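You operate a simulated robot arm through the tools that you are given. There is no shell and no other tool. Be economical: measure what you need, move in short steps, check, and stop when the job is done.

Carry out the task below with a simulated robot arm. There is one attempt and no reset: what you move stays moved.

Task
Put two of the dark blue relays from the top shelf of the grey cart on the upper pillar shelf. Stack the dark blue coil marked "S" from the top shelf of the grey cart on top of the dark blue coil that says "P". Put the blue band coil on the top of the wooden bench away on the top of the black bench. Take the grey foam block and put it on top of the vented silver case. Open the middle bench drawer, put the blue tape roll in the inside of the middle bench drawer, then shut the drawer. Do these in any order.

It is judged by the outcome, as a careful person would: the job done as asked, and still so three seconds after it is handed in. It fails if anything else is knocked over, pushed out of place, dropped, spilled or broken.

Robot
A 6-joint arm with a two-finger gripper on a trunk, on a base that drives. Base frame: it is fixed to the floor where the robot stands at the start and does not move with it; the origin is under the middle of the robot, x ahead of it, y to its left, z up; the surface under the hand at the start is at about z = 720. Units: mm, rad, N and s.
Its first joint turns from -2.897 to 2.897 rad. Places, roughly: blue band coil (4x4x4 cm) [-1400, -1200, 800]; blue tape roll (10x10x5 cm) [-7600, -1700, 900]; dark blue coil [1000, 0, 750]; dark blue relay (4x4x4 cm) [800, -200, 700]; grey foam block (9x6x5 cm) [-1000, -1100, 800]; inside of the middle bench drawer [-7200, -1400, 700]; middle bench drawer [-7200, -1300, 700]; top of the black bench [-11800, 4100, 800]; upper pillar shelf [-1000, 3200, 900]; vented silver case (16x10x5 cm) [-2200, -1600, 800]. Payload 3.43 kg.
The TCP is the grasp point between the finger pads, 20 mm short of the fingertips. In the tool frame z runs along the fingers and y along their closing line. Largest opening 190 mm; the body of the gripper starts 248 mm behind the TCP.
Orientation is that of the tool frame in the base frame, as [roll, pitch, yaw] about the fixed x, y, z axes, in that order (R = Rz(yaw) Ry(pitch) Rx(roll)). With the fingers straight down and closing along the base's y, the tool's x points along the base's -x, its y along +y and its z along -z.

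Tools
- The arm moves only by the tool jog_arm. Its argument "series" is one flat list of numbers, 7 for each row, row after row: the closure in counts, from 0 (fully open) to 255 (shut), then the shift along the base's x, y, z in units of 500 mm (1.0 is 500 mm), then the turn, a rotation vector about the base's x, y, z in units of 180 degrees (1.0 is 180 degrees). In form: [jaw, tx, ty, tz, rx, ry, rz, jaw, tx, ty, tz, rx, ry, rz, ...]. A call has 1 to 20 rows; each row is the pose to reach, as a shift and turn from the pose commanded when the call began. A call with a number of a shift or a turn outside -1 to 1 is refused whole. Rows are played at 5 a second. More than 50 mm and 0.15 rad between two rows, or a gripper value outside its range, and nothing of the call is played. Where a pose cannot be reached the arm comes as near as it can. A force on the tool above 40 N (or 10 N above the force at the start of the call, whichever is more), or a blocked arm, ends the call early, and 0.2 s more pass. Each finger travels about 45 mm/s and halts on what it meets, pressing with about 28 N; the grip force reading is that of the motor and also rises with nothing between the fingers. The clock runs only during rows and for 0.2 s after the last one: add rows that repeat a pose to give the fingers time. It gives the time, the measured TCP pose, the force on the tool (base axes), the opening and the grip force at its end, in the units of the frame above (readings bear some noise), with the torque about the TCP (base axes, N m) and any sound that the robot's microphone picked up.
- Cameras (640 x 400 px; columns grow to the right, rows downward): "scene" is now at [-46.8, 120.4, 1352.9]; the picture's right is [-0.99, -0.17, 0.00], its down [-0.12, 0.72, -0.68] and it looks along [0.11, -0.67, -0.73] (base axes); focal length 214 px, centre (320, 200). "wrist" rides on the gripper at [70, -8, -288] in the tool frame; the picture's right is [0.12, 0.99, 0.00], its down [-0.96, 0.12, -0.25] and it looks along [-0.25, 0.03, 0.97] (tool axes); focal length 261 px, centre (320, 200). There is no depth. A picture from a camera that has moved, and an enlarged one, comes with that camera's place and axes in the base frame and with its lens.
- grab_frame(camera): a new picture of that camera. No time passes.
- raise_lower(by): slides the trunk up (or, below 0, down) by that many mm; the arm and the scene camera ride with it, the base frame stays. It gives what a move gives, with no picture.
- drive_base(legs): drives the robot by 1 to 6 legs, each [ahead, turn to the left] in mm and rad, along the robot's own axes; the way and the turn of a leg run together, so that a leg with both is an arc; at most 1500 mm and 3.142 rad a leg. The arm and the cameras ride along, it lands a little off, and it stops where it bumps. It gives what a move gives.
- aim_head(pan, tilt): turns the head with the scene camera to pan (to the left, within 2.705 rad either way) and tilt (down, from -0.506 to 1.204), counted from straight ahead of the robot. It gives what a move gives.
- close_up(camera, box): a new picture of the part [left, top, right, bottom] of that camera's present view, enlarged. No time passes.
- finish_job(): hands the job in; it is judged then, once.

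Go step by step. Nothing tells you exact positions but the pictures and the camera data: compare them with the known pose of the tool, close in by small moves and look again before you grip or let go. The budget is 207 turns and 180 pictures, counting those below and the enlarged ones. Unless the task says otherwise, let go and move clear before handing in.

The tools are called after "Call:" as name(argument=value, ...) on one line, values as JSON. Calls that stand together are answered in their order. jog_arm: Moves the arm, as the interface text tells. Its arguments: {"type":"object","properties":{"series":{"type":"array","items":{"type":"number"}}},"required":["series"]} The other tools are called the same way: raise_lower (by) slides the trunk up or down; drive_base (legs) drives the base; aim_head (pan, tilt) turns the head that bears the scene camera; grab_frame (camera) takes a picture; close_up (camera, box) takes an enlarged picture of a part of a camera's view; finish_job () hands the job in.

At the start:

```text
time: 0.0
tcp_pos: [717.4, -122.2, 1096.3]
tcp_rot: [3.142, -0.001, -3.141]
contact_force: [-1.1, 0.5, 0.5]
wrist_torque: [0.01, -0.02, 0.01]
width: 190.0
grip_force: 0.1
trunk travel left (down, up): [-175.0, 65.0]
robot x, y, heading: [-0.6, -0.1, -0.001]
head pan, tilt: [-1.405, 0.819]
```

scene: 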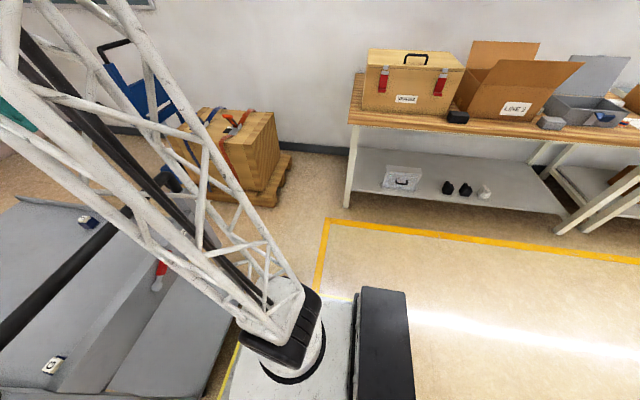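
wrist: 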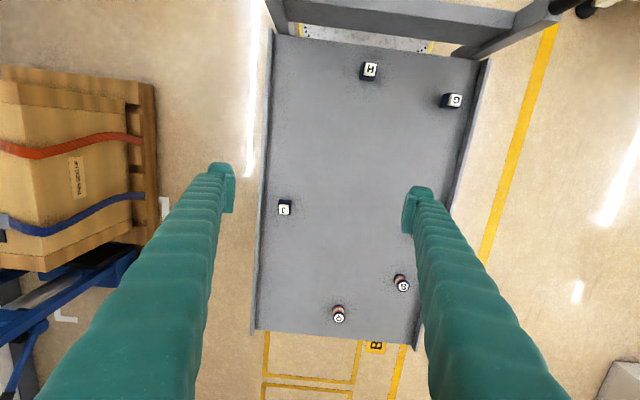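

I see the grey cart below the gripper with boxy relays and round coils on it. First I'll enlarge the view to read the labels.

Call:
close_up(camera="wrist", box=[240, 20, 500, 182])

Call:
close_up(camera="wrist", box=[240, 180, 500, 342])

Call:
aim_head(pan=0, tilt=0.7)

Call:
grab_frame(camera="scene")

```text
2.46 times, centred on (370, 101) of wrist
camera zoom: at [646.7, -131.2, 1382.2], right [-0.12, 0.99, 0.0], down [0.96, 0.12, 0.25], along [0.25, 0.03, -0.97], focal length 642 px, centre (197, 444)
```

zoom: 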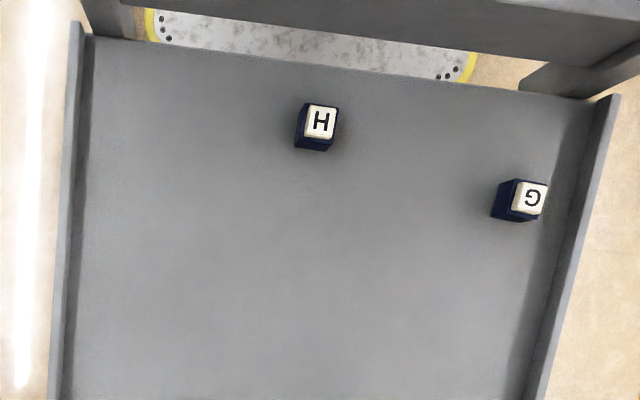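

```text
2.46 times, centred on (370, 261) of wrist
camera zoom: at [646.7, -131.2, 1382.2], right [-0.12, 0.99, 0.0], down [0.96, 0.12, 0.25], along [0.25, 0.03, -0.97], focal length 642 px, centre (197, 50)
```

zoom: 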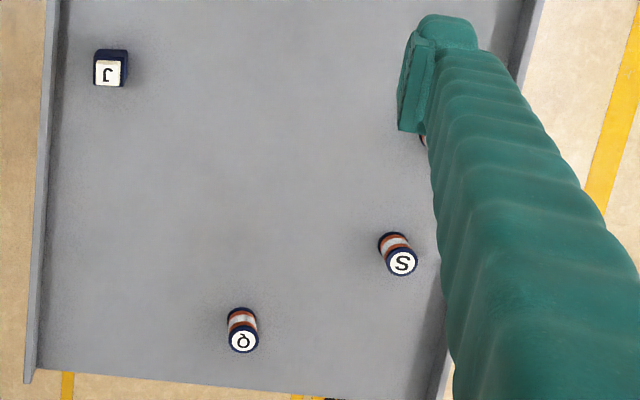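

```text
time: 1.5
tcp_pos: [716.7, -123.7, 1095.4]
tcp_rot: [3.141, 0.0, 3.142]
contact_force: [-0.4, -0.3, 0.0]
wrist_torque: [-0.03, 0.02, -0.03]
width: 190.0
grip_force: 0.1
trunk travel left (down, up): [-175.0, 65.0]
robot x, y, heading: [-3.3, 2.0, 0.0]
head pan, tilt: [0.0, 0.7]
```

```text
175 pictures are left
camera scene: at [24.9, 199.0, 1362.7], right [0.0, -1.0, 0.0], down [-0.64, 0.0, -0.76], along [0.76, 0.0, -0.64], focal length 214 px, centre (320, 200)
```

scene: 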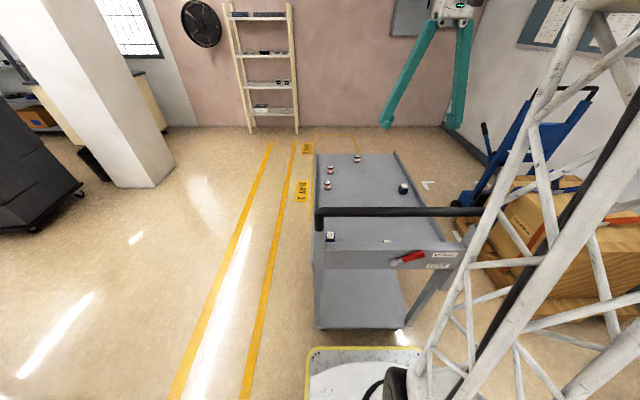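

The cart has relays H, G, J and coils S, Q, plus one hidden behind the finger (probably P). I'll look down at the gap between my base and the cart.

Call:
aim_head(pan=-0.2, tilt=1.2)

Call:
grab_frame(camera="scene")

Call:
aim_head(pan=0, tilt=0.7)

Call:
close_up(camera="scene", box=[290, 130, 450, 260])

```text
time: 2.5
tcp_pos: [717.7, -122.9, 1095.7]
tcp_rot: [-3.141, 0.0, 3.141]
contact_force: [-0.3, 0.3, -0.7]
wrist_torque: [-0.04, 0.01, -0.01]
width: 190.3
grip_force: 0.0
trunk travel left (down, up): [-175.0, 65.0]
robot x, y, heading: [0.9, -2.9, 0.002]
head pan, tilt: [-0.201, 1.201]
```

```text
174 pictures are left
camera scene: at [-5.2, 187.9, 1326.8], right [-0.2, -0.98, 0.0], down [-0.91, 0.19, -0.36], along [0.36, -0.07, -0.93], focal length 214 px, centre (320, 200)
```

scene: 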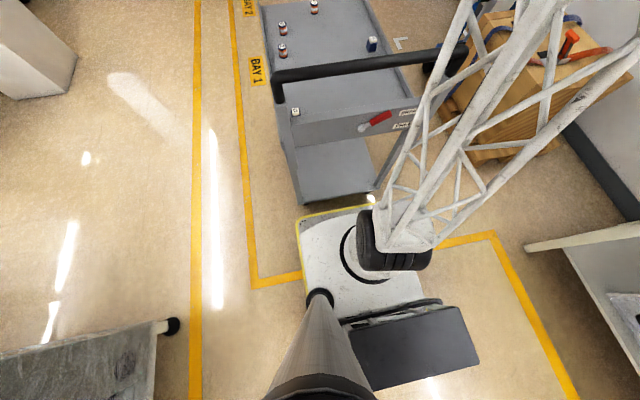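

```text
time: 3.4
tcp_pos: [717.4, -124.8, 1096.2]
tcp_rot: [-3.141, -0.002, 3.141]
contact_force: [0.2, 0.8, -0.4]
wrist_torque: [0.0, 0.0, 0.02]
width: 189.8
grip_force: 0.1
trunk travel left (down, up): [-175.0, 65.0]
robot x, y, heading: [1.9, -0.6, 0.001]
head pan, tilt: [0.0, 0.7]
```

```text
3.08 times, centred on (370, 195) of scene
camera zoom: at [24.9, 199.0, 1362.6], right [0.0, -1.0, 0.0], down [-0.64, 0.0, -0.76], along [0.76, 0.0, -0.64], focal length 660 px, centre (166, 215)
```

zoom: 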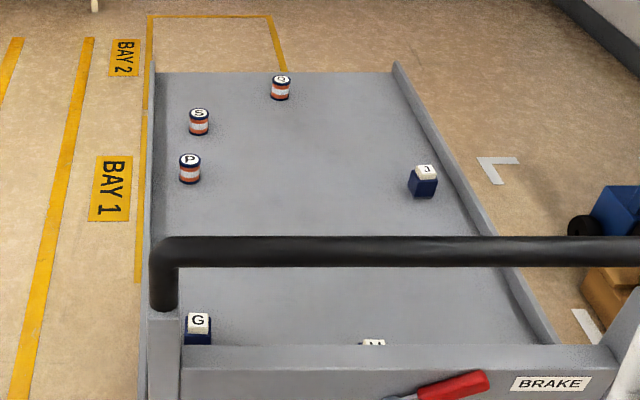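

The base sits close to the cart, so working from the lane on the cart's left looks better. I'll survey the room to plan drives.

Call:
aim_head(pan=1.3, tilt=0.5)

Call:
grab_frame(camera="scene")

Call:
aim_head(pan=2.6, tilt=0.3)

Call:
grab_frame(camera="scene")

Call:
aim_head(pan=-2.3, tilt=0.4)

Call:
grab_frame(camera="scene")

```text
time: 4.9
tcp_pos: [718.2, -124.3, 1095.1]
tcp_rot: [3.142, -0.002, -3.141]
contact_force: [-0.4, -0.1, 0.1]
wrist_torque: [-0.02, -0.03, -0.01]
width: 190.0
grip_force: 0.0
trunk travel left (down, up): [-175.0, 65.0]
robot x, y, heading: [0.8, -0.3, 0.003]
head pan, tilt: [1.3, 0.499]
```

```text
172 pictures are left
camera scene: at [-35.7, 286.7, 1380.4], right [0.96, -0.27, 0.0], down [-0.13, -0.46, -0.88], along [0.24, 0.85, -0.48], focal length 214 px, centre (320, 200)
```

scene: 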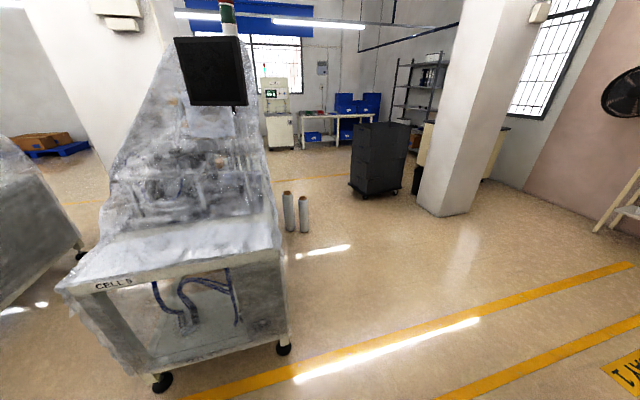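

```text
time: 6.3
tcp_pos: [718.2, -123.5, 1095.4]
tcp_rot: [3.141, -0.001, -3.142]
contact_force: [0.8, 0.4, 0.2]
wrist_torque: [0.0, 0.0, 0.0]
width: 189.8
grip_force: 0.0
trunk travel left (down, up): [-175.0, 65.0]
robot x, y, heading: [-1.1, 2.3, -0.001]
head pan, tilt: [2.601, 0.3]
```

```text
171 pictures are left
camera scene: at [-140.0, 247.2, 1398.8], right [0.52, 0.86, 0.0], down [0.25, -0.15, -0.96], along [-0.82, 0.49, -0.3], focal length 214 px, centre (320, 200)
```

scene: 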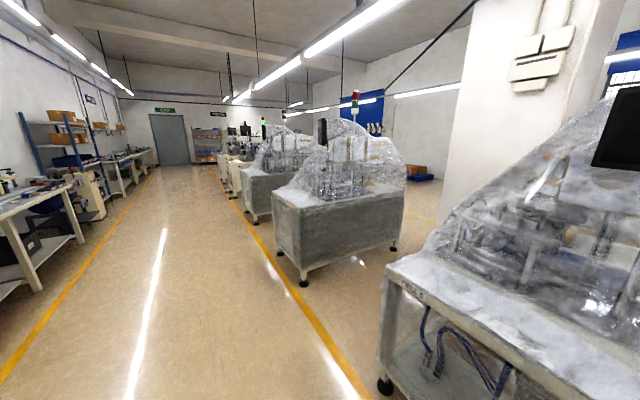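

```text
time: 10.2
tcp_pos: [717.4, -123.1, 1095.2]
tcp_rot: [3.141, 0.0, -3.141]
contact_force: [-0.3, 0.8, -0.6]
wrist_torque: [0.02, -0.03, -0.03]
width: 189.7
grip_force: 0.0
trunk travel left (down, up): [-175.0, 65.0]
robot x, y, heading: [2.4, -0.3, 0.002]
head pan, tilt: [-2.3, 0.4]
```

```text
170 pictures are left
camera scene: at [-121.7, 129.9, 1389.6], right [-0.75, 0.67, 0.0], down [0.26, 0.29, -0.92], along [-0.61, -0.69, -0.39], focal length 214 px, centre (320, 200)
```

scene: 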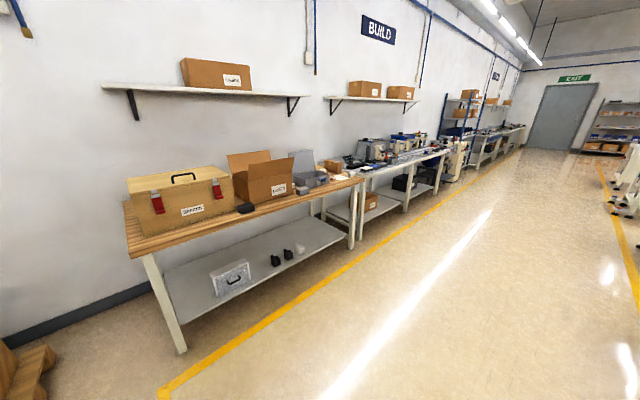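

Aisle runs along -x with the benches on the right, and the cell machines are to the left. I'll retract the arm and drive around to the lane on the cart's left side.

Call:
jog_arm(series=[0, -0.1, 0.05, 0, 0, 0, 0, 0, -0.2, 0.1, 0, 0, 0, 0, 0, -0.3, 0.15, 0, 0, 0, 0, 0, -0.4, 0.2, 0, 0, 0, 0, 0, -0.45, 0.24, 0, 0, 0, 0])

Call:
drive_base(legs=[[-300, 0], [0, 0.9], [1000, 0], [0, -0.9], [580, 0], [0, -1.571]])

Call:
aim_head(pan=0, tilt=0.8)

Call:
grab_frame(camera="scene")

Call:
grab_frame(camera="wrist")

```text
refused: row 1 steps farther than a row can; nothing moved
```

```text
time: 21.2
tcp_pos: [1029.6, 815.7, 1094.5]
tcp_rot: [-3.142, -0.001, -2.909]
contact_force: [-0.3, 0.1, -0.2]
wrist_torque: [-0.03, -0.03, 0.01]
width: 190.1
grip_force: 0.0
trunk travel left (down, up): [-175.0, 65.0]
robot x, y, heading: [306.0, 769.8, 0.234]
head pan, tilt: [-2.3, 0.4]
stopped in leg 4: the robot was blocked; the commanded pose is now the measured one
```

```text
time: 23.4
tcp_pos: [1030.3, 814.5, 1094.1]
tcp_rot: [3.141, 0.0, -2.909]
contact_force: [-0.8, -0.6, -0.3]
wrist_torque: [0.02, -0.02, -0.04]
width: 189.8
grip_force: 0.1
trunk travel left (down, up): [-175.0, 65.0]
robot x, y, heading: [306.7, 771.4, 0.24]
head pan, tilt: [0.0, 0.799]
```

```text
169 pictures are left
camera scene: at [278.4, 967.9, 1354.4], right [0.23, -0.97, 0.0], down [-0.7, -0.17, -0.7], along [0.68, 0.16, -0.72], focal length 214 px, centre (320, 200)
```

scene: 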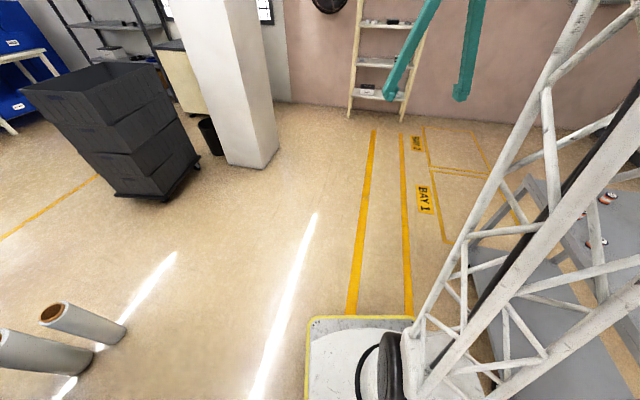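

```text
168 pictures are left
camera wrist: at [964.5, 791.8, 1381.9], right [-0.35, 0.94, 0.0], down [0.91, 0.33, 0.25], along [0.23, 0.09, -0.97], focal length 261 px, centre (320, 200)
```

wrist: 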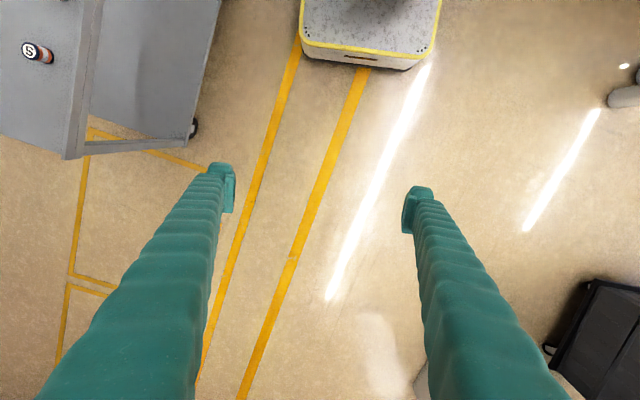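

The rear bumped the cell machine while turning. I'll retract the arm, go forward along the present heading, then turn to face the cart.

Call:
jog_arm(series=[0, -0.09, -0.022, 0, 0, 0, 0, 0, -0.18, -0.044, 0, 0, 0, 0, 0, -0.27, -0.066, 0, 0, 0, 0, 0, -0.36, -0.088, 0, 0, 0, 0])

Call:
drive_base(legs=[[560, 0], [0, -1.81]])

Call:
grab_frame(camera="scene")

Call:
grab_frame(camera="wrist")

```text
time: 24.4
tcp_pos: [851.2, 771.4, 1095.2]
tcp_rot: [-3.141, -0.002, -2.908]
contact_force: [1.6, -0.1, -0.3]
wrist_torque: [-0.04, 0.25, 0.02]
width: 190.1
grip_force: 0.1
trunk travel left (down, up): [-175.0, 65.0]
robot x, y, heading: [308.0, 770.5, 0.236]
head pan, tilt: [0.0, 0.799]
```

```text
time: 32.1
tcp_pos: [732.9, 367.1, 1095.3]
tcp_rot: [-3.141, -0.001, 1.585]
contact_force: [0.1, -0.9, 0.6]
wrist_torque: [0.04, -0.01, -0.03]
width: 190.3
grip_force: 0.1
trunk travel left (down, up): [-175.0, 65.0]
robot x, y, heading: [848.3, 901.0, -1.553]
head pan, tilt: [0.0, 0.799]
```

```text
167 pictures are left
camera scene: at [1047.9, 884.7, 1354.4], right [-1.0, -0.02, 0.0], down [-0.01, 0.72, -0.7], along [0.01, -0.7, -0.72], focal length 214 px, centre (320, 200)
```

scene: 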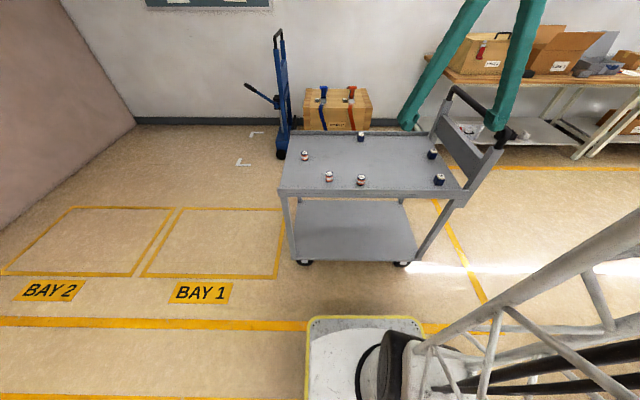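

```text
166 pictures are left
camera wrist: at [722.3, 437.8, 1382.4], right [0.99, 0.13, 0.0], down [0.13, -0.96, 0.25], along [0.03, -0.24, -0.97], focal length 261 px, centre (320, 200)
```

wrist: 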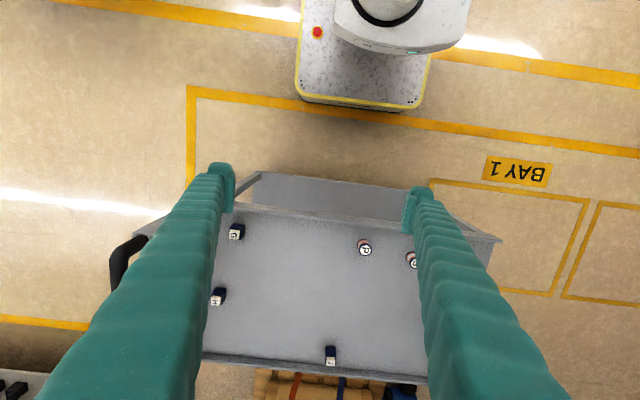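

Now facing the cart from the lane with everything visible. I'll drive 230 mm closer, then move the hand over coil S.

Call:
drive_base(legs=[[230, 0]])

Call:
grab_frame(camera="wrist")

Call:
grab_frame(camera="scene")

```text
time: 33.9
tcp_pos: [737.3, 136.5, 1096.4]
tcp_rot: [3.14, 0.001, 1.586]
contact_force: [0.6, -0.1, -0.1]
wrist_torque: [-0.01, 0.02, 0.0]
width: 190.0
grip_force: 0.0
trunk travel left (down, up): [-175.0, 65.0]
robot x, y, heading: [856.0, 674.6, -1.555]
head pan, tilt: [0.0, 0.799]
```

```text
165 pictures are left
camera wrist: at [727.0, 207.7, 1382.5], right [0.99, 0.13, 0.0], down [0.13, -0.96, 0.25], along [0.03, -0.24, -0.97], focal length 261 px, centre (320, 200)
```

wrist: 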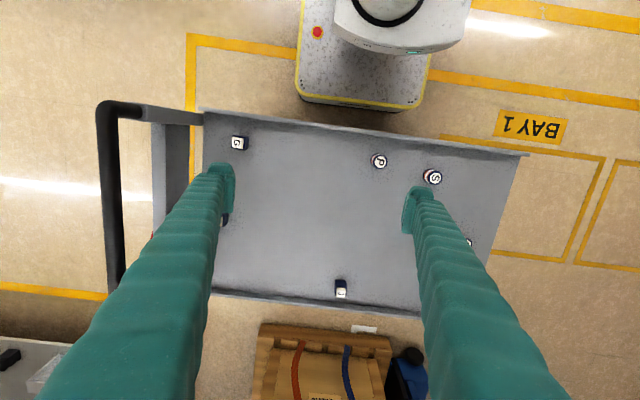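

```text
164 pictures are left
camera scene: at [1051.8, 655.0, 1354.4], right [-1.0, -0.02, 0.0], down [-0.01, 0.72, -0.7], along [0.01, -0.7, -0.72], focal length 214 px, centre (320, 200)
```

scene: 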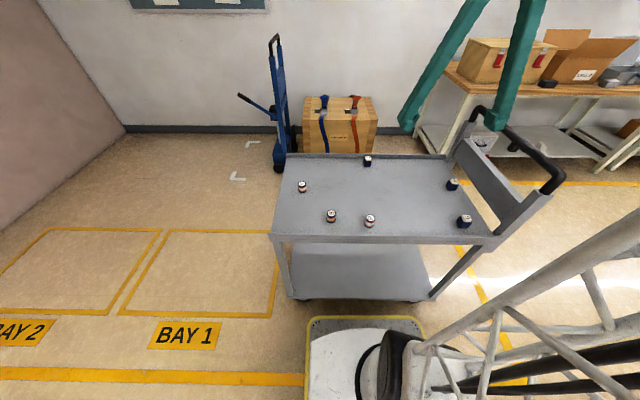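

S is near (1012, 143) and P near (874, 164). I'll move the hand above S with the fingers partly closed.

Call:
jog_arm(series=[40, 0.07, 0.002, -0.036, 0, 0, 0, 80, 0.14, 0.004, -0.072, 0, 0, 0, 120, 0.21, 0.006, -0.108, 0, 0, 0, 148, 0.28, 0.008, -0.144, 0, 0, 0, 148, 0.35, 0.01, -0.18, 0, 0, 0, 148, 0.42, 0.012, -0.216, 0, 0, 0, 148, 0.49, 0.013, -0.252, 0, 0, 0, 148, 0.552, 0.013, -0.29, 0, 0, 0, 148, 0.552, 0.013, -0.29, 0, 0, 0])

Call:
grab_frame(camera="wrist")

```text
time: 35.9
tcp_pos: [1013.7, 142.2, 950.6]
tcp_rot: [3.14, 0.002, 1.585]
contact_force: [0.3, 0.2, -0.3]
wrist_torque: [-0.02, -0.03, 0.0]
width: 79.7
grip_force: 0.1
trunk travel left (down, up): [-175.0, 65.0]
robot x, y, heading: [850.7, 671.7, -1.552]
head pan, tilt: [0.0, 0.799]
```

```text
163 pictures are left
camera wrist: at [1003.7, 212.7, 1237.7], right [0.99, 0.13, 0.0], down [0.13, -0.96, 0.25], along [0.03, -0.24, -0.97], focal length 261 px, centre (320, 200)
```

wrist: 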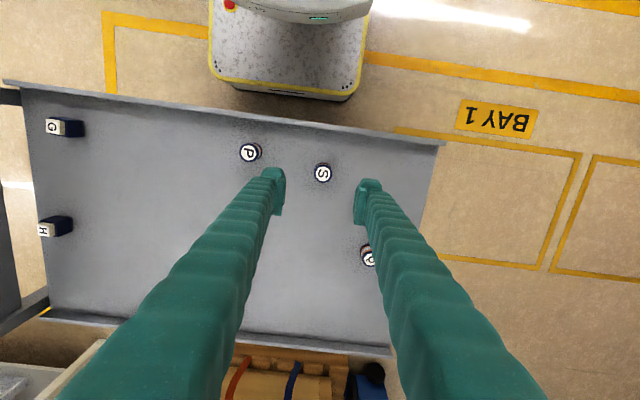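

S lies about 2–3 mm off. I'll lower to 840 and check again.

Call:
jog_arm(series=[148, 0.002, 0.006, -0.08, 0, 0, 0, 148, 0.003, 0.006, -0.16, 0, 0, 0, 148, 0.003, 0.006, -0.22, 0, 0, 0])

Call:
grab_frame(camera="wrist")

Call:
close_up(camera="scene", box=[270, 160, 430, 260])

```text
time: 36.7
tcp_pos: [1014.1, 145.0, 839.6]
tcp_rot: [-3.141, 0.0, 1.587]
contact_force: [0.6, -1.0, -0.1]
wrist_torque: [-0.08, -0.06, -0.01]
width: 79.8
grip_force: 0.1
trunk travel left (down, up): [-175.0, 65.0]
robot x, y, heading: [849.9, 668.9, -1.55]
head pan, tilt: [0.0, 0.799]
```

```text
162 pictures are left
camera wrist: at [1004.5, 216.3, 1126.9], right [0.99, 0.13, 0.0], down [0.13, -0.96, 0.25], along [0.03, -0.25, -0.97], focal length 261 px, centre (320, 200)
```

wrist: 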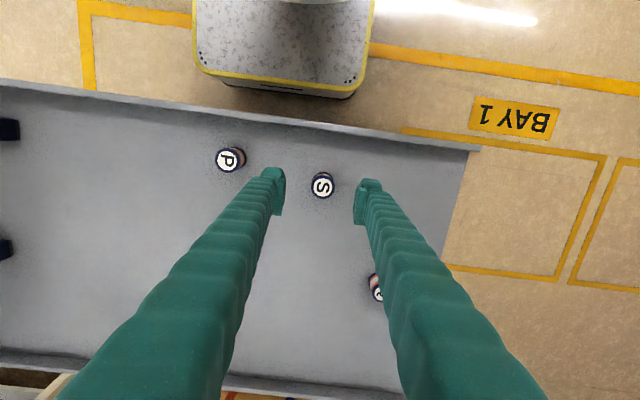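

```text
4.00 times, centred on (350, 210) of scene
camera zoom: at [1051.8, 655.2, 1354.5], right [-1.0, -0.02, 0.0], down [-0.01, 0.72, -0.7], along [0.01, -0.7, -0.72], focal length 858 px, centre (200, 160)
```

zoom: 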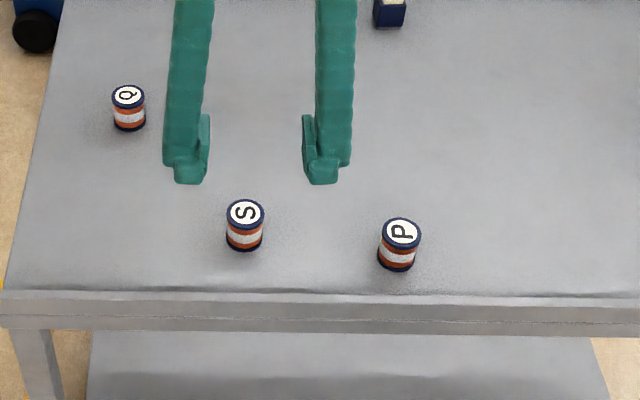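

S is centred between the fingers. Descending and gripping.

Call:
jog_arm(series=[148, 0.003, -0.004, -0.07, 0, 0, 0, 148, 0.003, -0.004, -0.14, 0, 0, 0, 148, 0.003, -0.004, -0.19, 0, 0, 0, 148, 0.003, -0.004, -0.19, 0, 0, 0, 230, 0.003, -0.004, -0.19, 0, 0, 0, 230, 0.003, -0.004, -0.19, 0, 0, 0, 230, 0.003, -0.004, -0.19, 0, 0, 0, 230, 0.003, -0.004, -0.19, 0, 0, 0, 230, 0.003, -0.004, -0.19, 0, 0, 0])

Call:
grab_frame(camera="wrist")

```text
time: 38.7
tcp_pos: [1016.8, 144.2, 743.6]
tcp_rot: [3.14, -0.002, 1.587]
contact_force: [-0.1, 0.0, 0.2]
wrist_torque: [0.01, 0.0, -0.01]
width: 33.3
grip_force: 27.9
trunk travel left (down, up): [-175.0, 65.0]
robot x, y, heading: [852.2, 670.2, -1.552]
head pan, tilt: [0.0, 0.799]
```

```text
160 pictures are left
camera wrist: at [1007.2, 215.3, 1031.4], right [0.99, 0.13, 0.0], down [0.13, -0.96, 0.25], along [0.03, -0.24, -0.97], focal length 261 px, centre (320, 200)
```

wrist: 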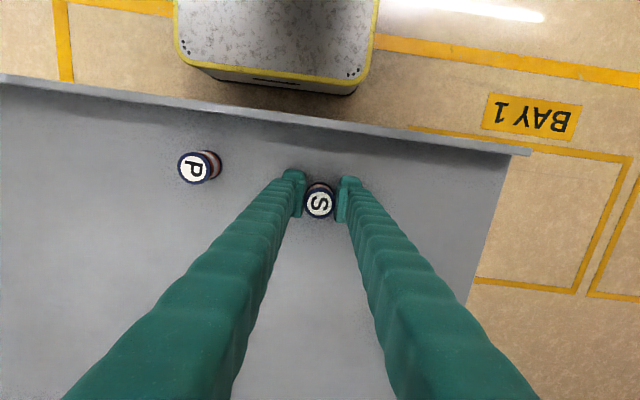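

S is held. Lifting and moving over P.

Call:
jog_arm(series=[230, 0, 0, 0.08, 0, 0, 0, 230, 0, 0, 0.16, 0, 0, 0, 230, -0.08, 0.01, 0.18, 0, 0, 0, 230, -0.16, 0.03, 0.18, 0, 0, 0, 230, -0.23, 0.042, 0.18, 0, 0, 0, 230, -0.274, 0.042, 0.18, 0, 0, 0, 230, -0.274, 0.042, 0.18, 0, 0, 0])

Call:
grab_frame(camera="wrist")

Call:
close_up(camera="scene", box=[290, 160, 450, 260])

```text
time: 40.3
tcp_pos: [879.9, 165.9, 833.8]
tcp_rot: [-3.141, 0.0, 1.586]
contact_force: [0.2, 0.2, -1.0]
wrist_torque: [0.01, 0.02, -0.02]
width: 33.1
grip_force: 27.8
trunk travel left (down, up): [-175.0, 65.0]
robot x, y, heading: [857.0, 670.8, -1.559]
head pan, tilt: [0.0, 0.799]
```

```text
159 pictures are left
camera wrist: at [869.9, 235.4, 1120.6], right [0.99, 0.13, 0.0], down [0.13, -0.96, 0.25], along [0.03, -0.24, -0.97], focal length 261 px, centre (320, 200)
```

wrist: 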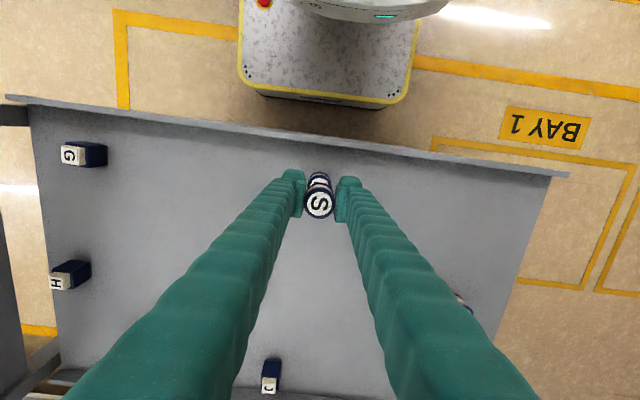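

```text
4.00 times, centred on (370, 210) of scene
camera zoom: at [1051.9, 655.0, 1354.4], right [-1.0, -0.02, 0.0], down [-0.01, 0.72, -0.7], along [0.01, -0.7, -0.72], focal length 858 px, centre (120, 160)
```

zoom: 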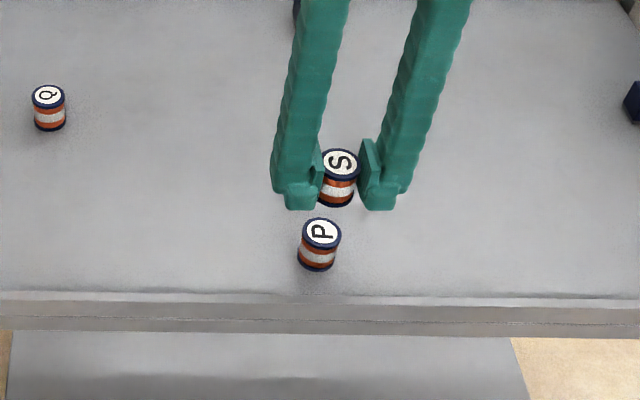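

Scene view suggests alignment within a millimetre; I'll check depth alignment in a wrist close-up.

Call:
close_up(camera="wrist", box=[270, 155, 370, 230])

```text
5.33 times, centred on (320, 192) of wrist
camera zoom: at [869.9, 235.4, 1120.6], right [0.99, 0.13, 0.0], down [0.13, -0.96, 0.25], along [0.03, -0.24, -0.97], focal length 1390 px, centre (320, 240)
```

zoom: 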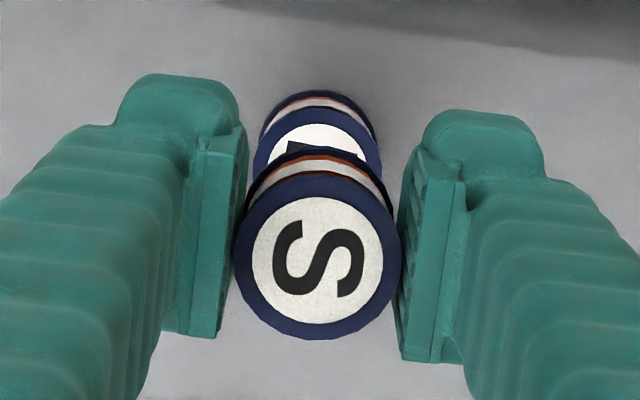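

Alignment is within about 1–2 mm. I'll lower S onto P.

Call:
jog_arm(series=[230, -0.001, -0.003, -0.04, 0, 0, 0, 230, -0.001, -0.003, -0.07, 0, 0, 0, 230, -0.001, -0.003, -0.09, 0, 0, 0, 230, -0.001, -0.003, -0.096, 0, 0, 0, 230, -0.001, -0.003, -0.099, 0, 0, 0])

Call:
close_up(camera="scene", box=[290, 160, 450, 260])

```text
time: 41.5
tcp_pos: [879.3, 165.2, 786.2]
tcp_rot: [-3.141, -0.001, 1.586]
contact_force: [0.4, 0.3, -0.3]
wrist_torque: [0.01, 0.0, -0.01]
width: 33.3
grip_force: 28.1
trunk travel left (down, up): [-175.0, 65.0]
robot x, y, heading: [849.9, 672.4, -1.552]
head pan, tilt: [0.0, 0.799]
```

```text
4.00 times, centred on (370, 210) of scene
camera zoom: at [1051.9, 654.9, 1354.4], right [-1.0, -0.02, 0.0], down [-0.01, 0.72, -0.7], along [0.01, -0.7, -0.72], focal length 858 px, centre (120, 160)
```

zoom: 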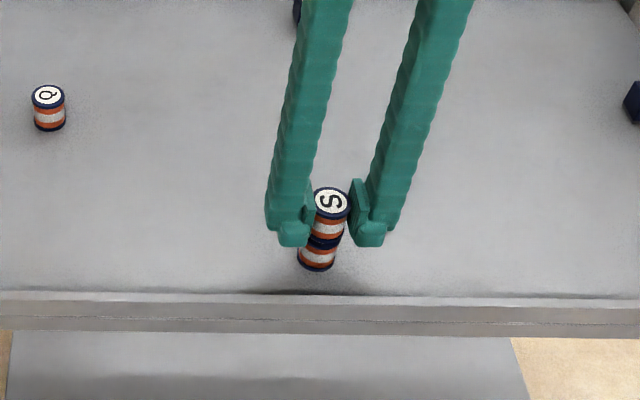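

Nearly touching; easing down in small steps until contact shows.

Call:
jog_arm(series=[230, 0, 0, -0.002, 0, 0, 0, 230, 0, 0, -0.004, 0, 0, 0])

Call:
close_up(camera="scene", box=[340, 190, 400, 235])

```text
time: 42.1
tcp_pos: [877.4, 164.1, 784.6]
tcp_rot: [-3.141, 0.0, 1.586]
contact_force: [1.2, -0.8, -1.4]
wrist_torque: [0.02, -0.01, 0.05]
width: 33.3
grip_force: 28.3
trunk travel left (down, up): [-175.0, 65.0]
robot x, y, heading: [852.7, 670.4, -1.554]
head pan, tilt: [0.0, 0.799]
```

```text
8.89 times, centred on (370, 212) of scene
camera zoom: at [1051.9, 654.9, 1354.4], right [-1.0, -0.02, 0.0], down [-0.01, 0.72, -0.7], along [0.01, -0.7, -0.72], focal length 1906 px, centre (-124, 89)
```

zoom: 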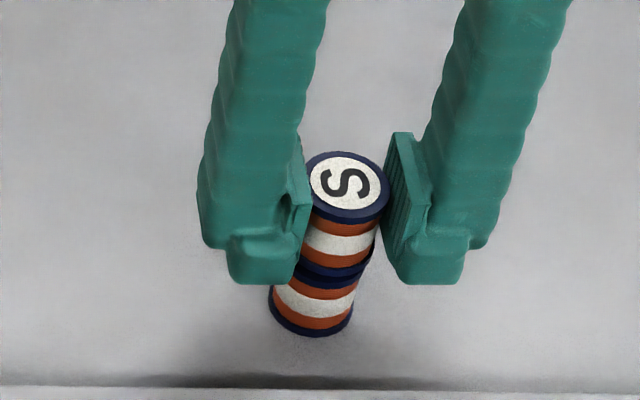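

Contact is just beginning and the alignment looks good. One more millimetre, then release and lift away.

Call:
jog_arm(series=[230, 0, 0, -0.002, 0, 0, 0, 230, 0, 0, -0.003, 0, 0, 0])

Call:
jog_arm(series=[200, 0, 0, 0, 0, 0, 0, 180, 0, 0, 0, 0, 0, 0, 160, 0, 0, 0, 0, 0, 0, 150, 0, 0, 0, 0, 0, 0, 150, 0, 0, 0, 0, 0, 0, 150, 0, 0, 0.06, 0, 0, 0, 150, 0, 0, 0.15, 0, 0, 0, 150, 0, 0, 0.24, 0, 0, 0])

Call:
grab_frame(camera="wrist")

Call:
close_up(camera="scene", box=[340, 190, 400, 235])

```text
time: 42.7
tcp_pos: [878.6, 163.4, 782.8]
tcp_rot: [3.14, 0.001, 1.587]
contact_force: [0.0, 0.6, -0.2]
wrist_torque: [0.05, 0.01, -0.01]
width: 33.3
grip_force: 28.8
trunk travel left (down, up): [-175.0, 65.0]
robot x, y, heading: [849.6, 670.6, -1.551]
head pan, tilt: [0.0, 0.799]
```

```text
time: 44.5
tcp_pos: [878.0, 165.8, 903.7]
tcp_rot: [3.14, -0.002, 1.587]
contact_force: [0.5, -0.7, -0.1]
wrist_torque: [0.1, 0.04, 0.03]
width: 78.4
grip_force: 0.1
trunk travel left (down, up): [-175.0, 65.0]
robot x, y, heading: [854.4, 675.0, -1.553]
head pan, tilt: [0.0, 0.799]
```

```text
154 pictures are left
camera wrist: at [868.3, 236.1, 1190.4], right [0.99, 0.13, 0.0], down [0.13, -0.96, 0.25], along [0.03, -0.24, -0.97], focal length 261 px, centre (320, 200)
```

wrist: 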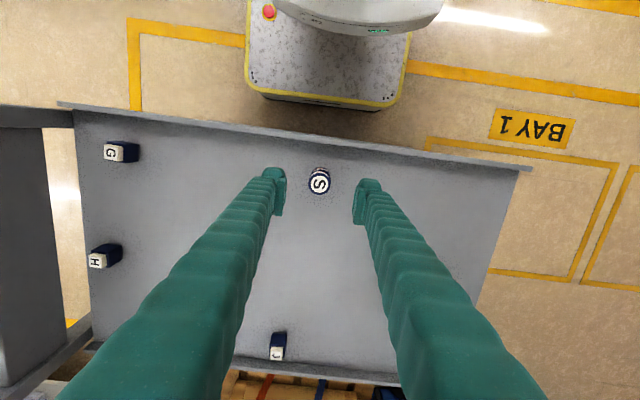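

```text
8.89 times, centred on (370, 212) of scene
camera zoom: at [1051.9, 654.5, 1354.3], right [-1.0, -0.02, 0.0], down [-0.01, 0.72, -0.7], along [0.01, -0.7, -0.72], focal length 1906 px, centre (-124, 89)
```

zoom: 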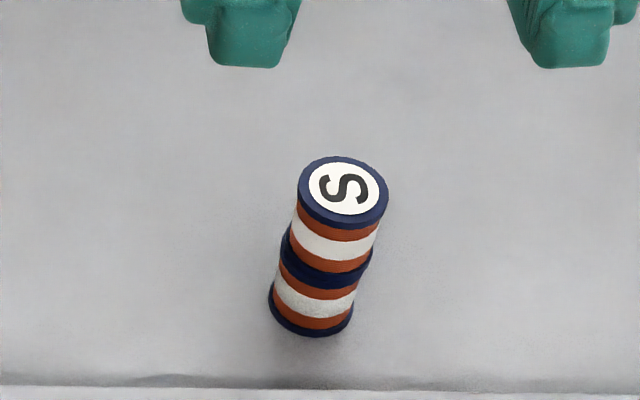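

Coils are stacked. Next is relay J near (840, -199): moving the hand above it.

Call:
jog_arm(series=[150, -0.01, -0.09, 0, 0, 0, 0, 150, -0.02, -0.18, 0, 0, 0, 0, 150, -0.03, -0.27, 0, 0, 0, 0, 150, -0.04, -0.36, 0, 0, 0, 0, 150, -0.05, -0.45, 0, 0, 0, 0, 150, -0.06, -0.54, 0, 0, 0, 0, 150, -0.07, -0.63, 0, 0, 0, 0, 150, -0.076, -0.72, 0, 0, 0, 0, 150, -0.076, -0.726, -0.08, 0, 0, 0, 150, -0.076, -0.726, -0.1, 0, 0, 0])

Call:
grab_frame(camera="wrist")

Call:
close_up(camera="scene", box=[320, 120, 420, 190])

```text
time: 46.7
tcp_pos: [839.4, -199.4, 852.6]
tcp_rot: [3.141, 0.0, 1.587]
contact_force: [-0.7, 0.2, -0.1]
wrist_torque: [-0.04, 0.03, 0.0]
width: 78.4
grip_force: 0.1
trunk travel left (down, up): [-175.0, 65.0]
robot x, y, heading: [851.2, 674.5, -1.557]
head pan, tilt: [0.0, 0.799]
```

```text
152 pictures are left
camera wrist: at [829.8, -128.6, 1139.7], right [0.99, 0.13, 0.0], down [0.13, -0.96, 0.25], along [0.03, -0.24, -0.97], focal length 261 px, centre (320, 200)
```

wrist: 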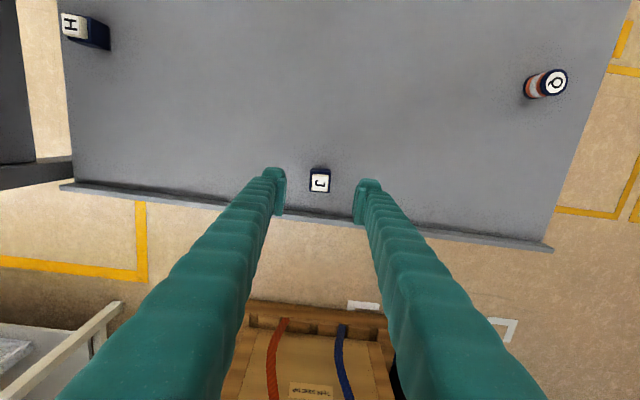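

```text
5.71 times, centred on (370, 155) of scene
camera zoom: at [1051.8, 654.8, 1354.4], right [-1.0, -0.02, 0.0], down [-0.01, 0.72, -0.7], along [0.01, -0.7, -0.72], focal length 1226 px, centre (34, 457)
```

zoom: 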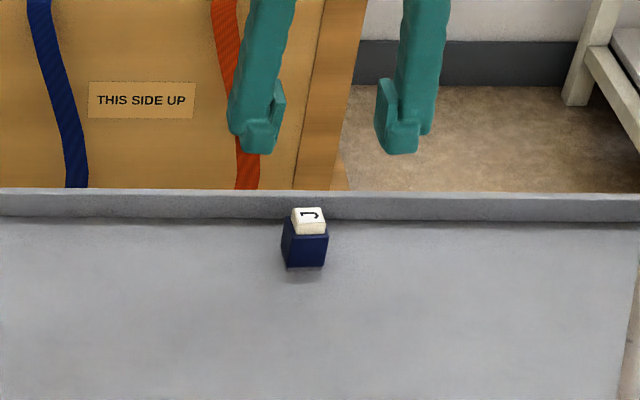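

J is close to centred; checking its rotation in a close-up.

Call:
close_up(camera="wrist", box=[260, 145, 380, 220])

```text
5.33 times, centred on (320, 182) of wrist
camera zoom: at [829.8, -128.6, 1139.7], right [0.99, 0.13, 0.0], down [0.13, -0.96, 0.25], along [0.03, -0.24, -0.97], focal length 1390 px, centre (320, 293)
```

zoom: 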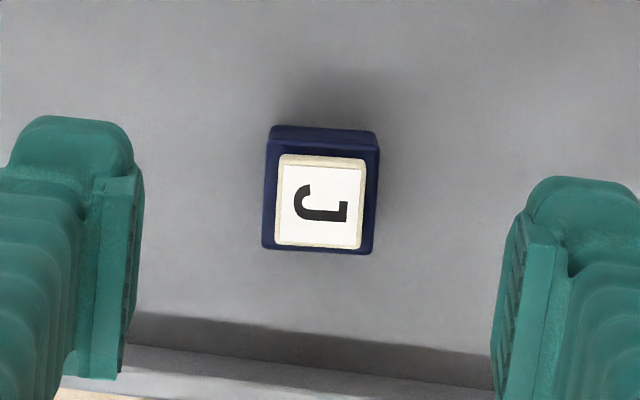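

J is aligned well enough. Descending and gripping it.

Call:
jog_arm(series=[150, -0.002, 0.004, -0.08, 0, 0, 0, 150, -0.002, 0.004, -0.15, 0, 0, 0, 150, -0.002, 0.004, -0.2, 0, 0, 0, 150, -0.002, 0.004, -0.22, 0, 0, 0, 150, -0.002, 0.004, -0.22, 0, 0, 0, 235, -0.002, 0.004, -0.22, 0, 0, 0, 235, -0.002, 0.004, -0.22, 0, 0, 0, 235, -0.002, 0.004, -0.22, 0, 0, 0, 235, -0.002, 0.004, -0.22, 0, 0, 0, 235, -0.002, 0.004, -0.22, 0, 0, 0])

Call:
close_up(camera="wrist", box=[240, 145, 400, 245])

```text
time: 48.9
tcp_pos: [837.9, -198.2, 742.9]
tcp_rot: [3.141, 0.001, 1.585]
contact_force: [-0.1, 0.1, -0.1]
wrist_torque: [0.01, -0.02, -0.02]
width: 30.6
grip_force: 27.9
trunk travel left (down, up): [-175.0, 65.0]
robot x, y, heading: [854.8, 674.1, -1.561]
head pan, tilt: [0.0, 0.799]
```

```text
4.00 times, centred on (320, 195) of wrist
camera zoom: at [828.7, -127.6, 1029.2], right [0.99, 0.13, 0.0], down [0.13, -0.96, 0.25], along [0.03, -0.24, -0.97], focal length 1043 px, centre (320, 220)
```

zoom: 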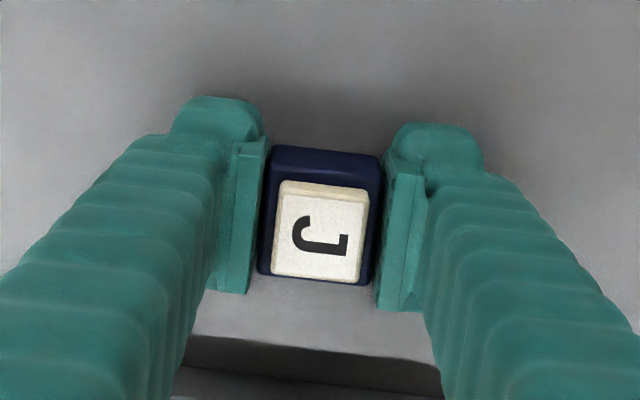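

J is held. Lifting, retracting the hand, and backing the robot away for a look toward the pillar.

Call:
jog_arm(series=[235, 0, 0, 0.09, 0, 0, 0, 235, 0, 0, 0.18, 0, 0, 0, 235, 0, 0, 0.27, 0, 0, 0, 235, 0, 0, 0.36, 0, 0, 0, 235, 0, 0, 0.45, 0, 0, 0, 235, 0, 0, 0.54, 0, 0, 0, 235, 0, 0.09, 0.58, 0, 0, 0, 235, 0, 0.18, 0.6, 0, 0, 0, 235, 0, 0.27, 0.6, 0, 0, 0, 235, 0, 0.36, 0.6, 0, 0, 0, 235, 0, 0.45, 0.6, 0, 0, 0, 235, 0, 0.54, 0.6, 0, 0, 0, 235, 0, 0.63, 0.6, 0, 0, 0, 235, 0, 0.72, 0.6, 0, 0, 0])

Call:
drive_base(legs=[[-750, 0]])

Call:
aim_head(pan=-2.6, tilt=0.5)

Call:
grab_frame(camera="scene")

```text
time: 51.9
tcp_pos: [840.8, 160.8, 1040.4]
tcp_rot: [-3.141, -0.002, 1.587]
contact_force: [0.5, -0.6, -0.9]
wrist_torque: [0.27, 0.01, -0.02]
width: 30.4
grip_force: 28.2
trunk travel left (down, up): [-175.0, 65.0]
robot x, y, heading: [851.5, 670.8, -1.555]
head pan, tilt: [0.0, 0.799]
```

```text
time: 56.0
tcp_pos: [828.0, 923.7, 1041.6]
tcp_rot: [3.141, 0.001, 1.594]
contact_force: [-0.3, 0.0, -0.3]
wrist_torque: [0.03, 0.0, -0.01]
width: 30.6
grip_force: 27.3
trunk travel left (down, up): [-175.0, 65.0]
robot x, y, heading: [836.6, 1431.9, -1.543]
head pan, tilt: [0.0, 0.799]
```

```text
time: 58.3
tcp_pos: [828.6, 923.5, 1042.4]
tcp_rot: [-3.141, 0.0, 1.592]
contact_force: [0.6, -0.9, -1.1]
wrist_torque: [0.0, -0.01, 0.05]
width: 30.7
grip_force: 27.9
trunk travel left (down, up): [-175.0, 65.0]
robot x, y, heading: [836.8, 1431.4, -1.545]
head pan, tilt: [-2.601, 0.499]
```

```text
148 pictures are left
camera scene: at [984.1, 1423.2, 1377.1], right [-0.83, 0.55, 0.0], down [0.28, 0.42, -0.86], along [-0.48, -0.72, -0.51], focal length 214 px, centre (320, 200)
```

scene: 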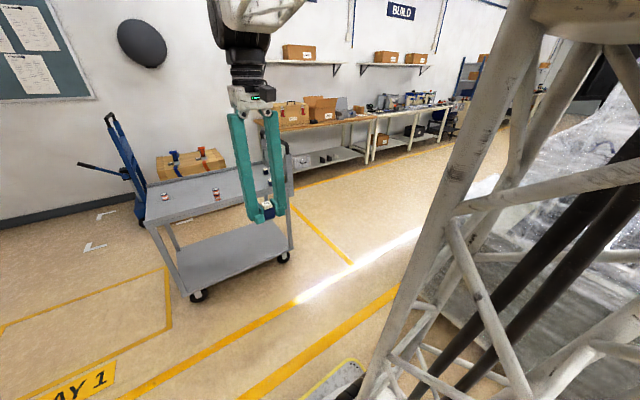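

The picture seems taken with the head not yet turned as reported; I'll take it again.

Call:
aim_head(pan=-2.4, tilt=0.5)

Call:
grab_frame(camera="scene")

```text
time: 59.0
tcp_pos: [828.4, 923.3, 1040.9]
tcp_rot: [3.142, -0.001, 1.592]
contact_force: [-0.2, 0.2, -0.5]
wrist_torque: [0.04, -0.02, -0.02]
width: 30.3
grip_force: 27.8
trunk travel left (down, up): [-175.0, 65.0]
robot x, y, heading: [835.7, 1433.1, -1.55]
head pan, tilt: [-2.4, 0.499]
```

```text
147 pictures are left
camera scene: at [983.7, 1423.2, 1377.6], right [-0.83, 0.56, 0.0], down [0.28, 0.42, -0.86], along [-0.48, -0.72, -0.51], focal length 214 px, centre (320, 200)
```

scene: 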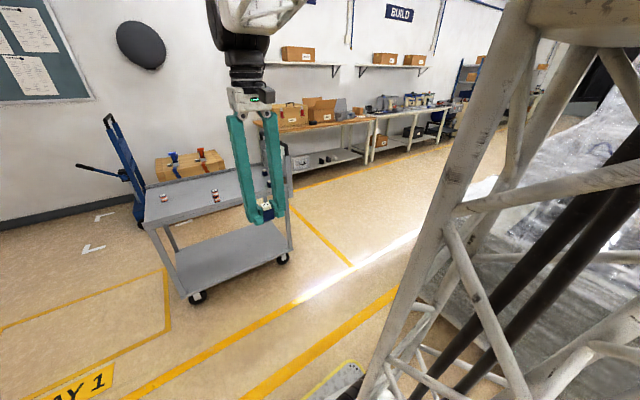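

The head is physically blocked by the arm. I'll centre it, turn the robot to face +y, and look toward the pillar from there.

Call:
aim_head(pan=0.6, tilt=0.4)

Call:
drive_base(legs=[[0, 3.12]])

Call:
grab_frame(camera="scene")

```text
time: 61.6
tcp_pos: [828.0, 922.8, 1042.2]
tcp_rot: [3.141, 0.0, 1.592]
contact_force: [0.2, -0.5, -1.3]
wrist_torque: [-0.01, -0.04, -0.04]
width: 30.7
grip_force: 27.8
trunk travel left (down, up): [-175.0, 65.0]
robot x, y, heading: [836.5, 1433.5, -1.544]
head pan, tilt: [0.6, 0.4]
```

```text
time: 69.7
tcp_pos: [862.3, 1943.2, 1041.9]
tcp_rot: [-3.141, 0.0, -1.585]
contact_force: [-0.3, -0.3, 0.1]
wrist_torque: [0.02, -0.02, 0.01]
width: 30.6
grip_force: 27.8
trunk travel left (down, up): [-175.0, 65.0]
robot x, y, heading: [836.4, 1431.3, 1.561]
head pan, tilt: [0.6, 0.4]
```

```text
146 pictures are left
camera scene: at [586.0, 1452.7, 1389.5], right [0.83, 0.56, 0.0], down [0.22, -0.32, -0.92], along [-0.51, 0.77, -0.39], focal length 214 px, centre (320, 200)
```

scene: 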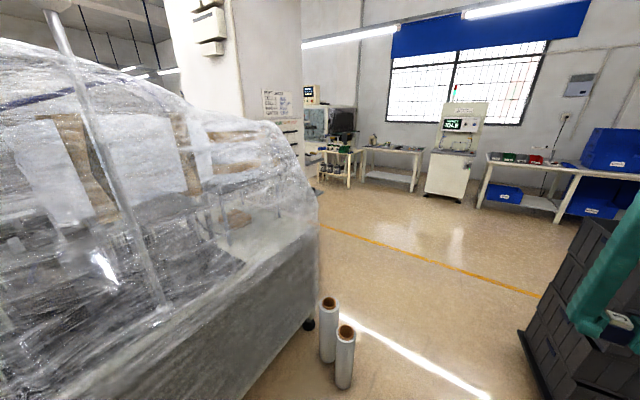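

The pillar with shelf is behind the wrapped machine; the gap between the film rolls and the black bins leads there. I'll drive through it slightly left of centre.

Call:
drive_base(legs=[[0, 0.08], [1450, 0]])

Call:
aim_head(pan=1.4, tilt=0.4)

Call:
grab_frame(camera="scene")

```text
time: 77.5
tcp_pos: [714.6, 3412.9, 1042.1]
tcp_rot: [-3.141, 0.0, -1.501]
contact_force: [-0.3, 0.6, -0.4]
wrist_torque: [-0.02, -0.01, 0.01]
width: 30.5
grip_force: 28.0
trunk travel left (down, up): [-175.0, 65.0]
robot x, y, heading: [730.5, 2901.4, 1.645]
head pan, tilt: [0.6, 0.4]
```

```text
time: 78.6
tcp_pos: [715.9, 3412.2, 1042.1]
tcp_rot: [-3.14, -0.001, -1.5]
contact_force: [-1.1, 0.6, -1.0]
wrist_torque: [-0.04, -0.02, 0.01]
width: 30.7
grip_force: 28.3
trunk travel left (down, up): [-175.0, 65.0]
robot x, y, heading: [731.4, 2905.1, 1.647]
head pan, tilt: [1.4, 0.4]
```

```text
145 pictures are left
camera scene: at [445.7, 2836.7, 1389.5], right [0.1, 1.0, 0.0], down [0.39, -0.04, -0.92], along [-0.92, 0.09, -0.39], focal length 214 px, centre (320, 200)
```

scene: 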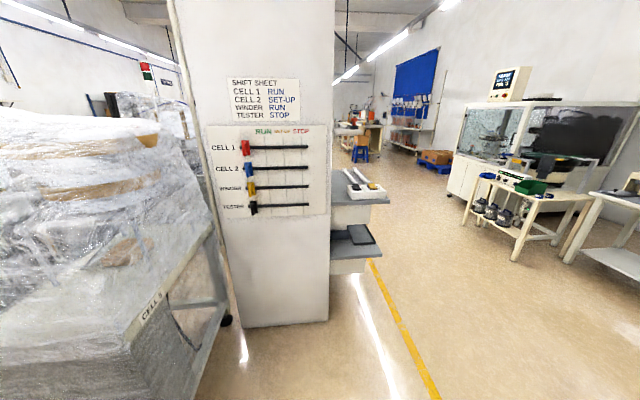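

The shelf is on the pillar's +y side, with some white item on the upper one. I'll drive round to face it from +y.

Call:
drive_base(legs=[[1050, 0], [0, 1.495], [1500, 0], [0, 1.571]])

Call:
aim_head(pan=0, tilt=0.6)

Call:
grab_frame(camera="scene")

Call:
grab_frame(camera="wrist")

```text
time: 99.1
tcp_pos: [-841.6, 3407.5, 1041.3]
tcp_rot: [3.141, 0.0, 1.593]
contact_force: [0.1, -0.1, -0.8]
wrist_torque: [-0.01, -0.03, 0.01]
width: 30.6
grip_force: 28.3
trunk travel left (down, up): [-175.0, 65.0]
robot x, y, heading: [-833.3, 3915.2, -1.543]
head pan, tilt: [1.4, 0.4]
```

```text
time: 100.6
tcp_pos: [-841.2, 3406.7, 1041.6]
tcp_rot: [3.141, 0.0, 1.597]
contact_force: [0.7, -1.1, -0.1]
wrist_torque: [0.0, 0.03, 0.0]
width: 30.6
grip_force: 28.1
trunk travel left (down, up): [-175.0, 65.0]
robot x, y, heading: [-834.9, 3918.0, -1.546]
head pan, tilt: [0.0, 0.6]
```

```text
144 pictures are left
camera scene: at [-634.3, 3894.7, 1371.3], right [-1.0, -0.03, 0.0], down [-0.01, 0.56, -0.83], along [0.02, -0.82, -0.56], focal length 214 px, centre (320, 200)
```

scene: 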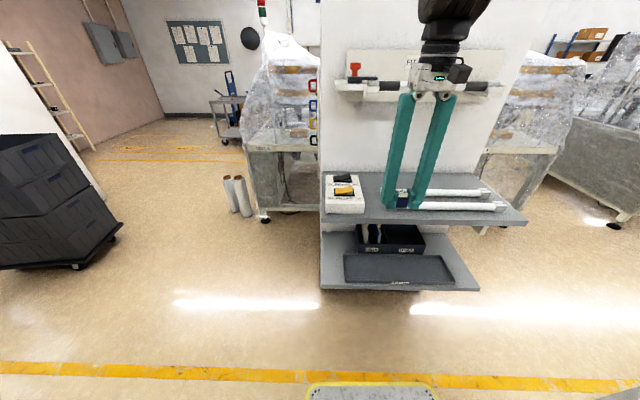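

```text
143 pictures are left
camera wrist: at [-852.2, 3477.9, 1328.4], right [0.99, 0.14, 0.0], down [0.14, -0.96, 0.25], along [0.04, -0.24, -0.97], focal length 261 px, centre (320, 200)
```

wrist: 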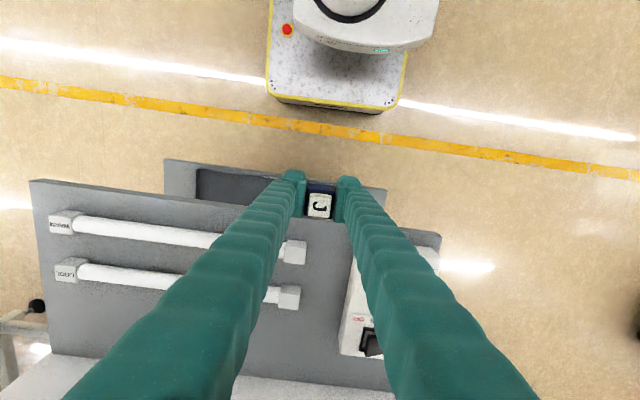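

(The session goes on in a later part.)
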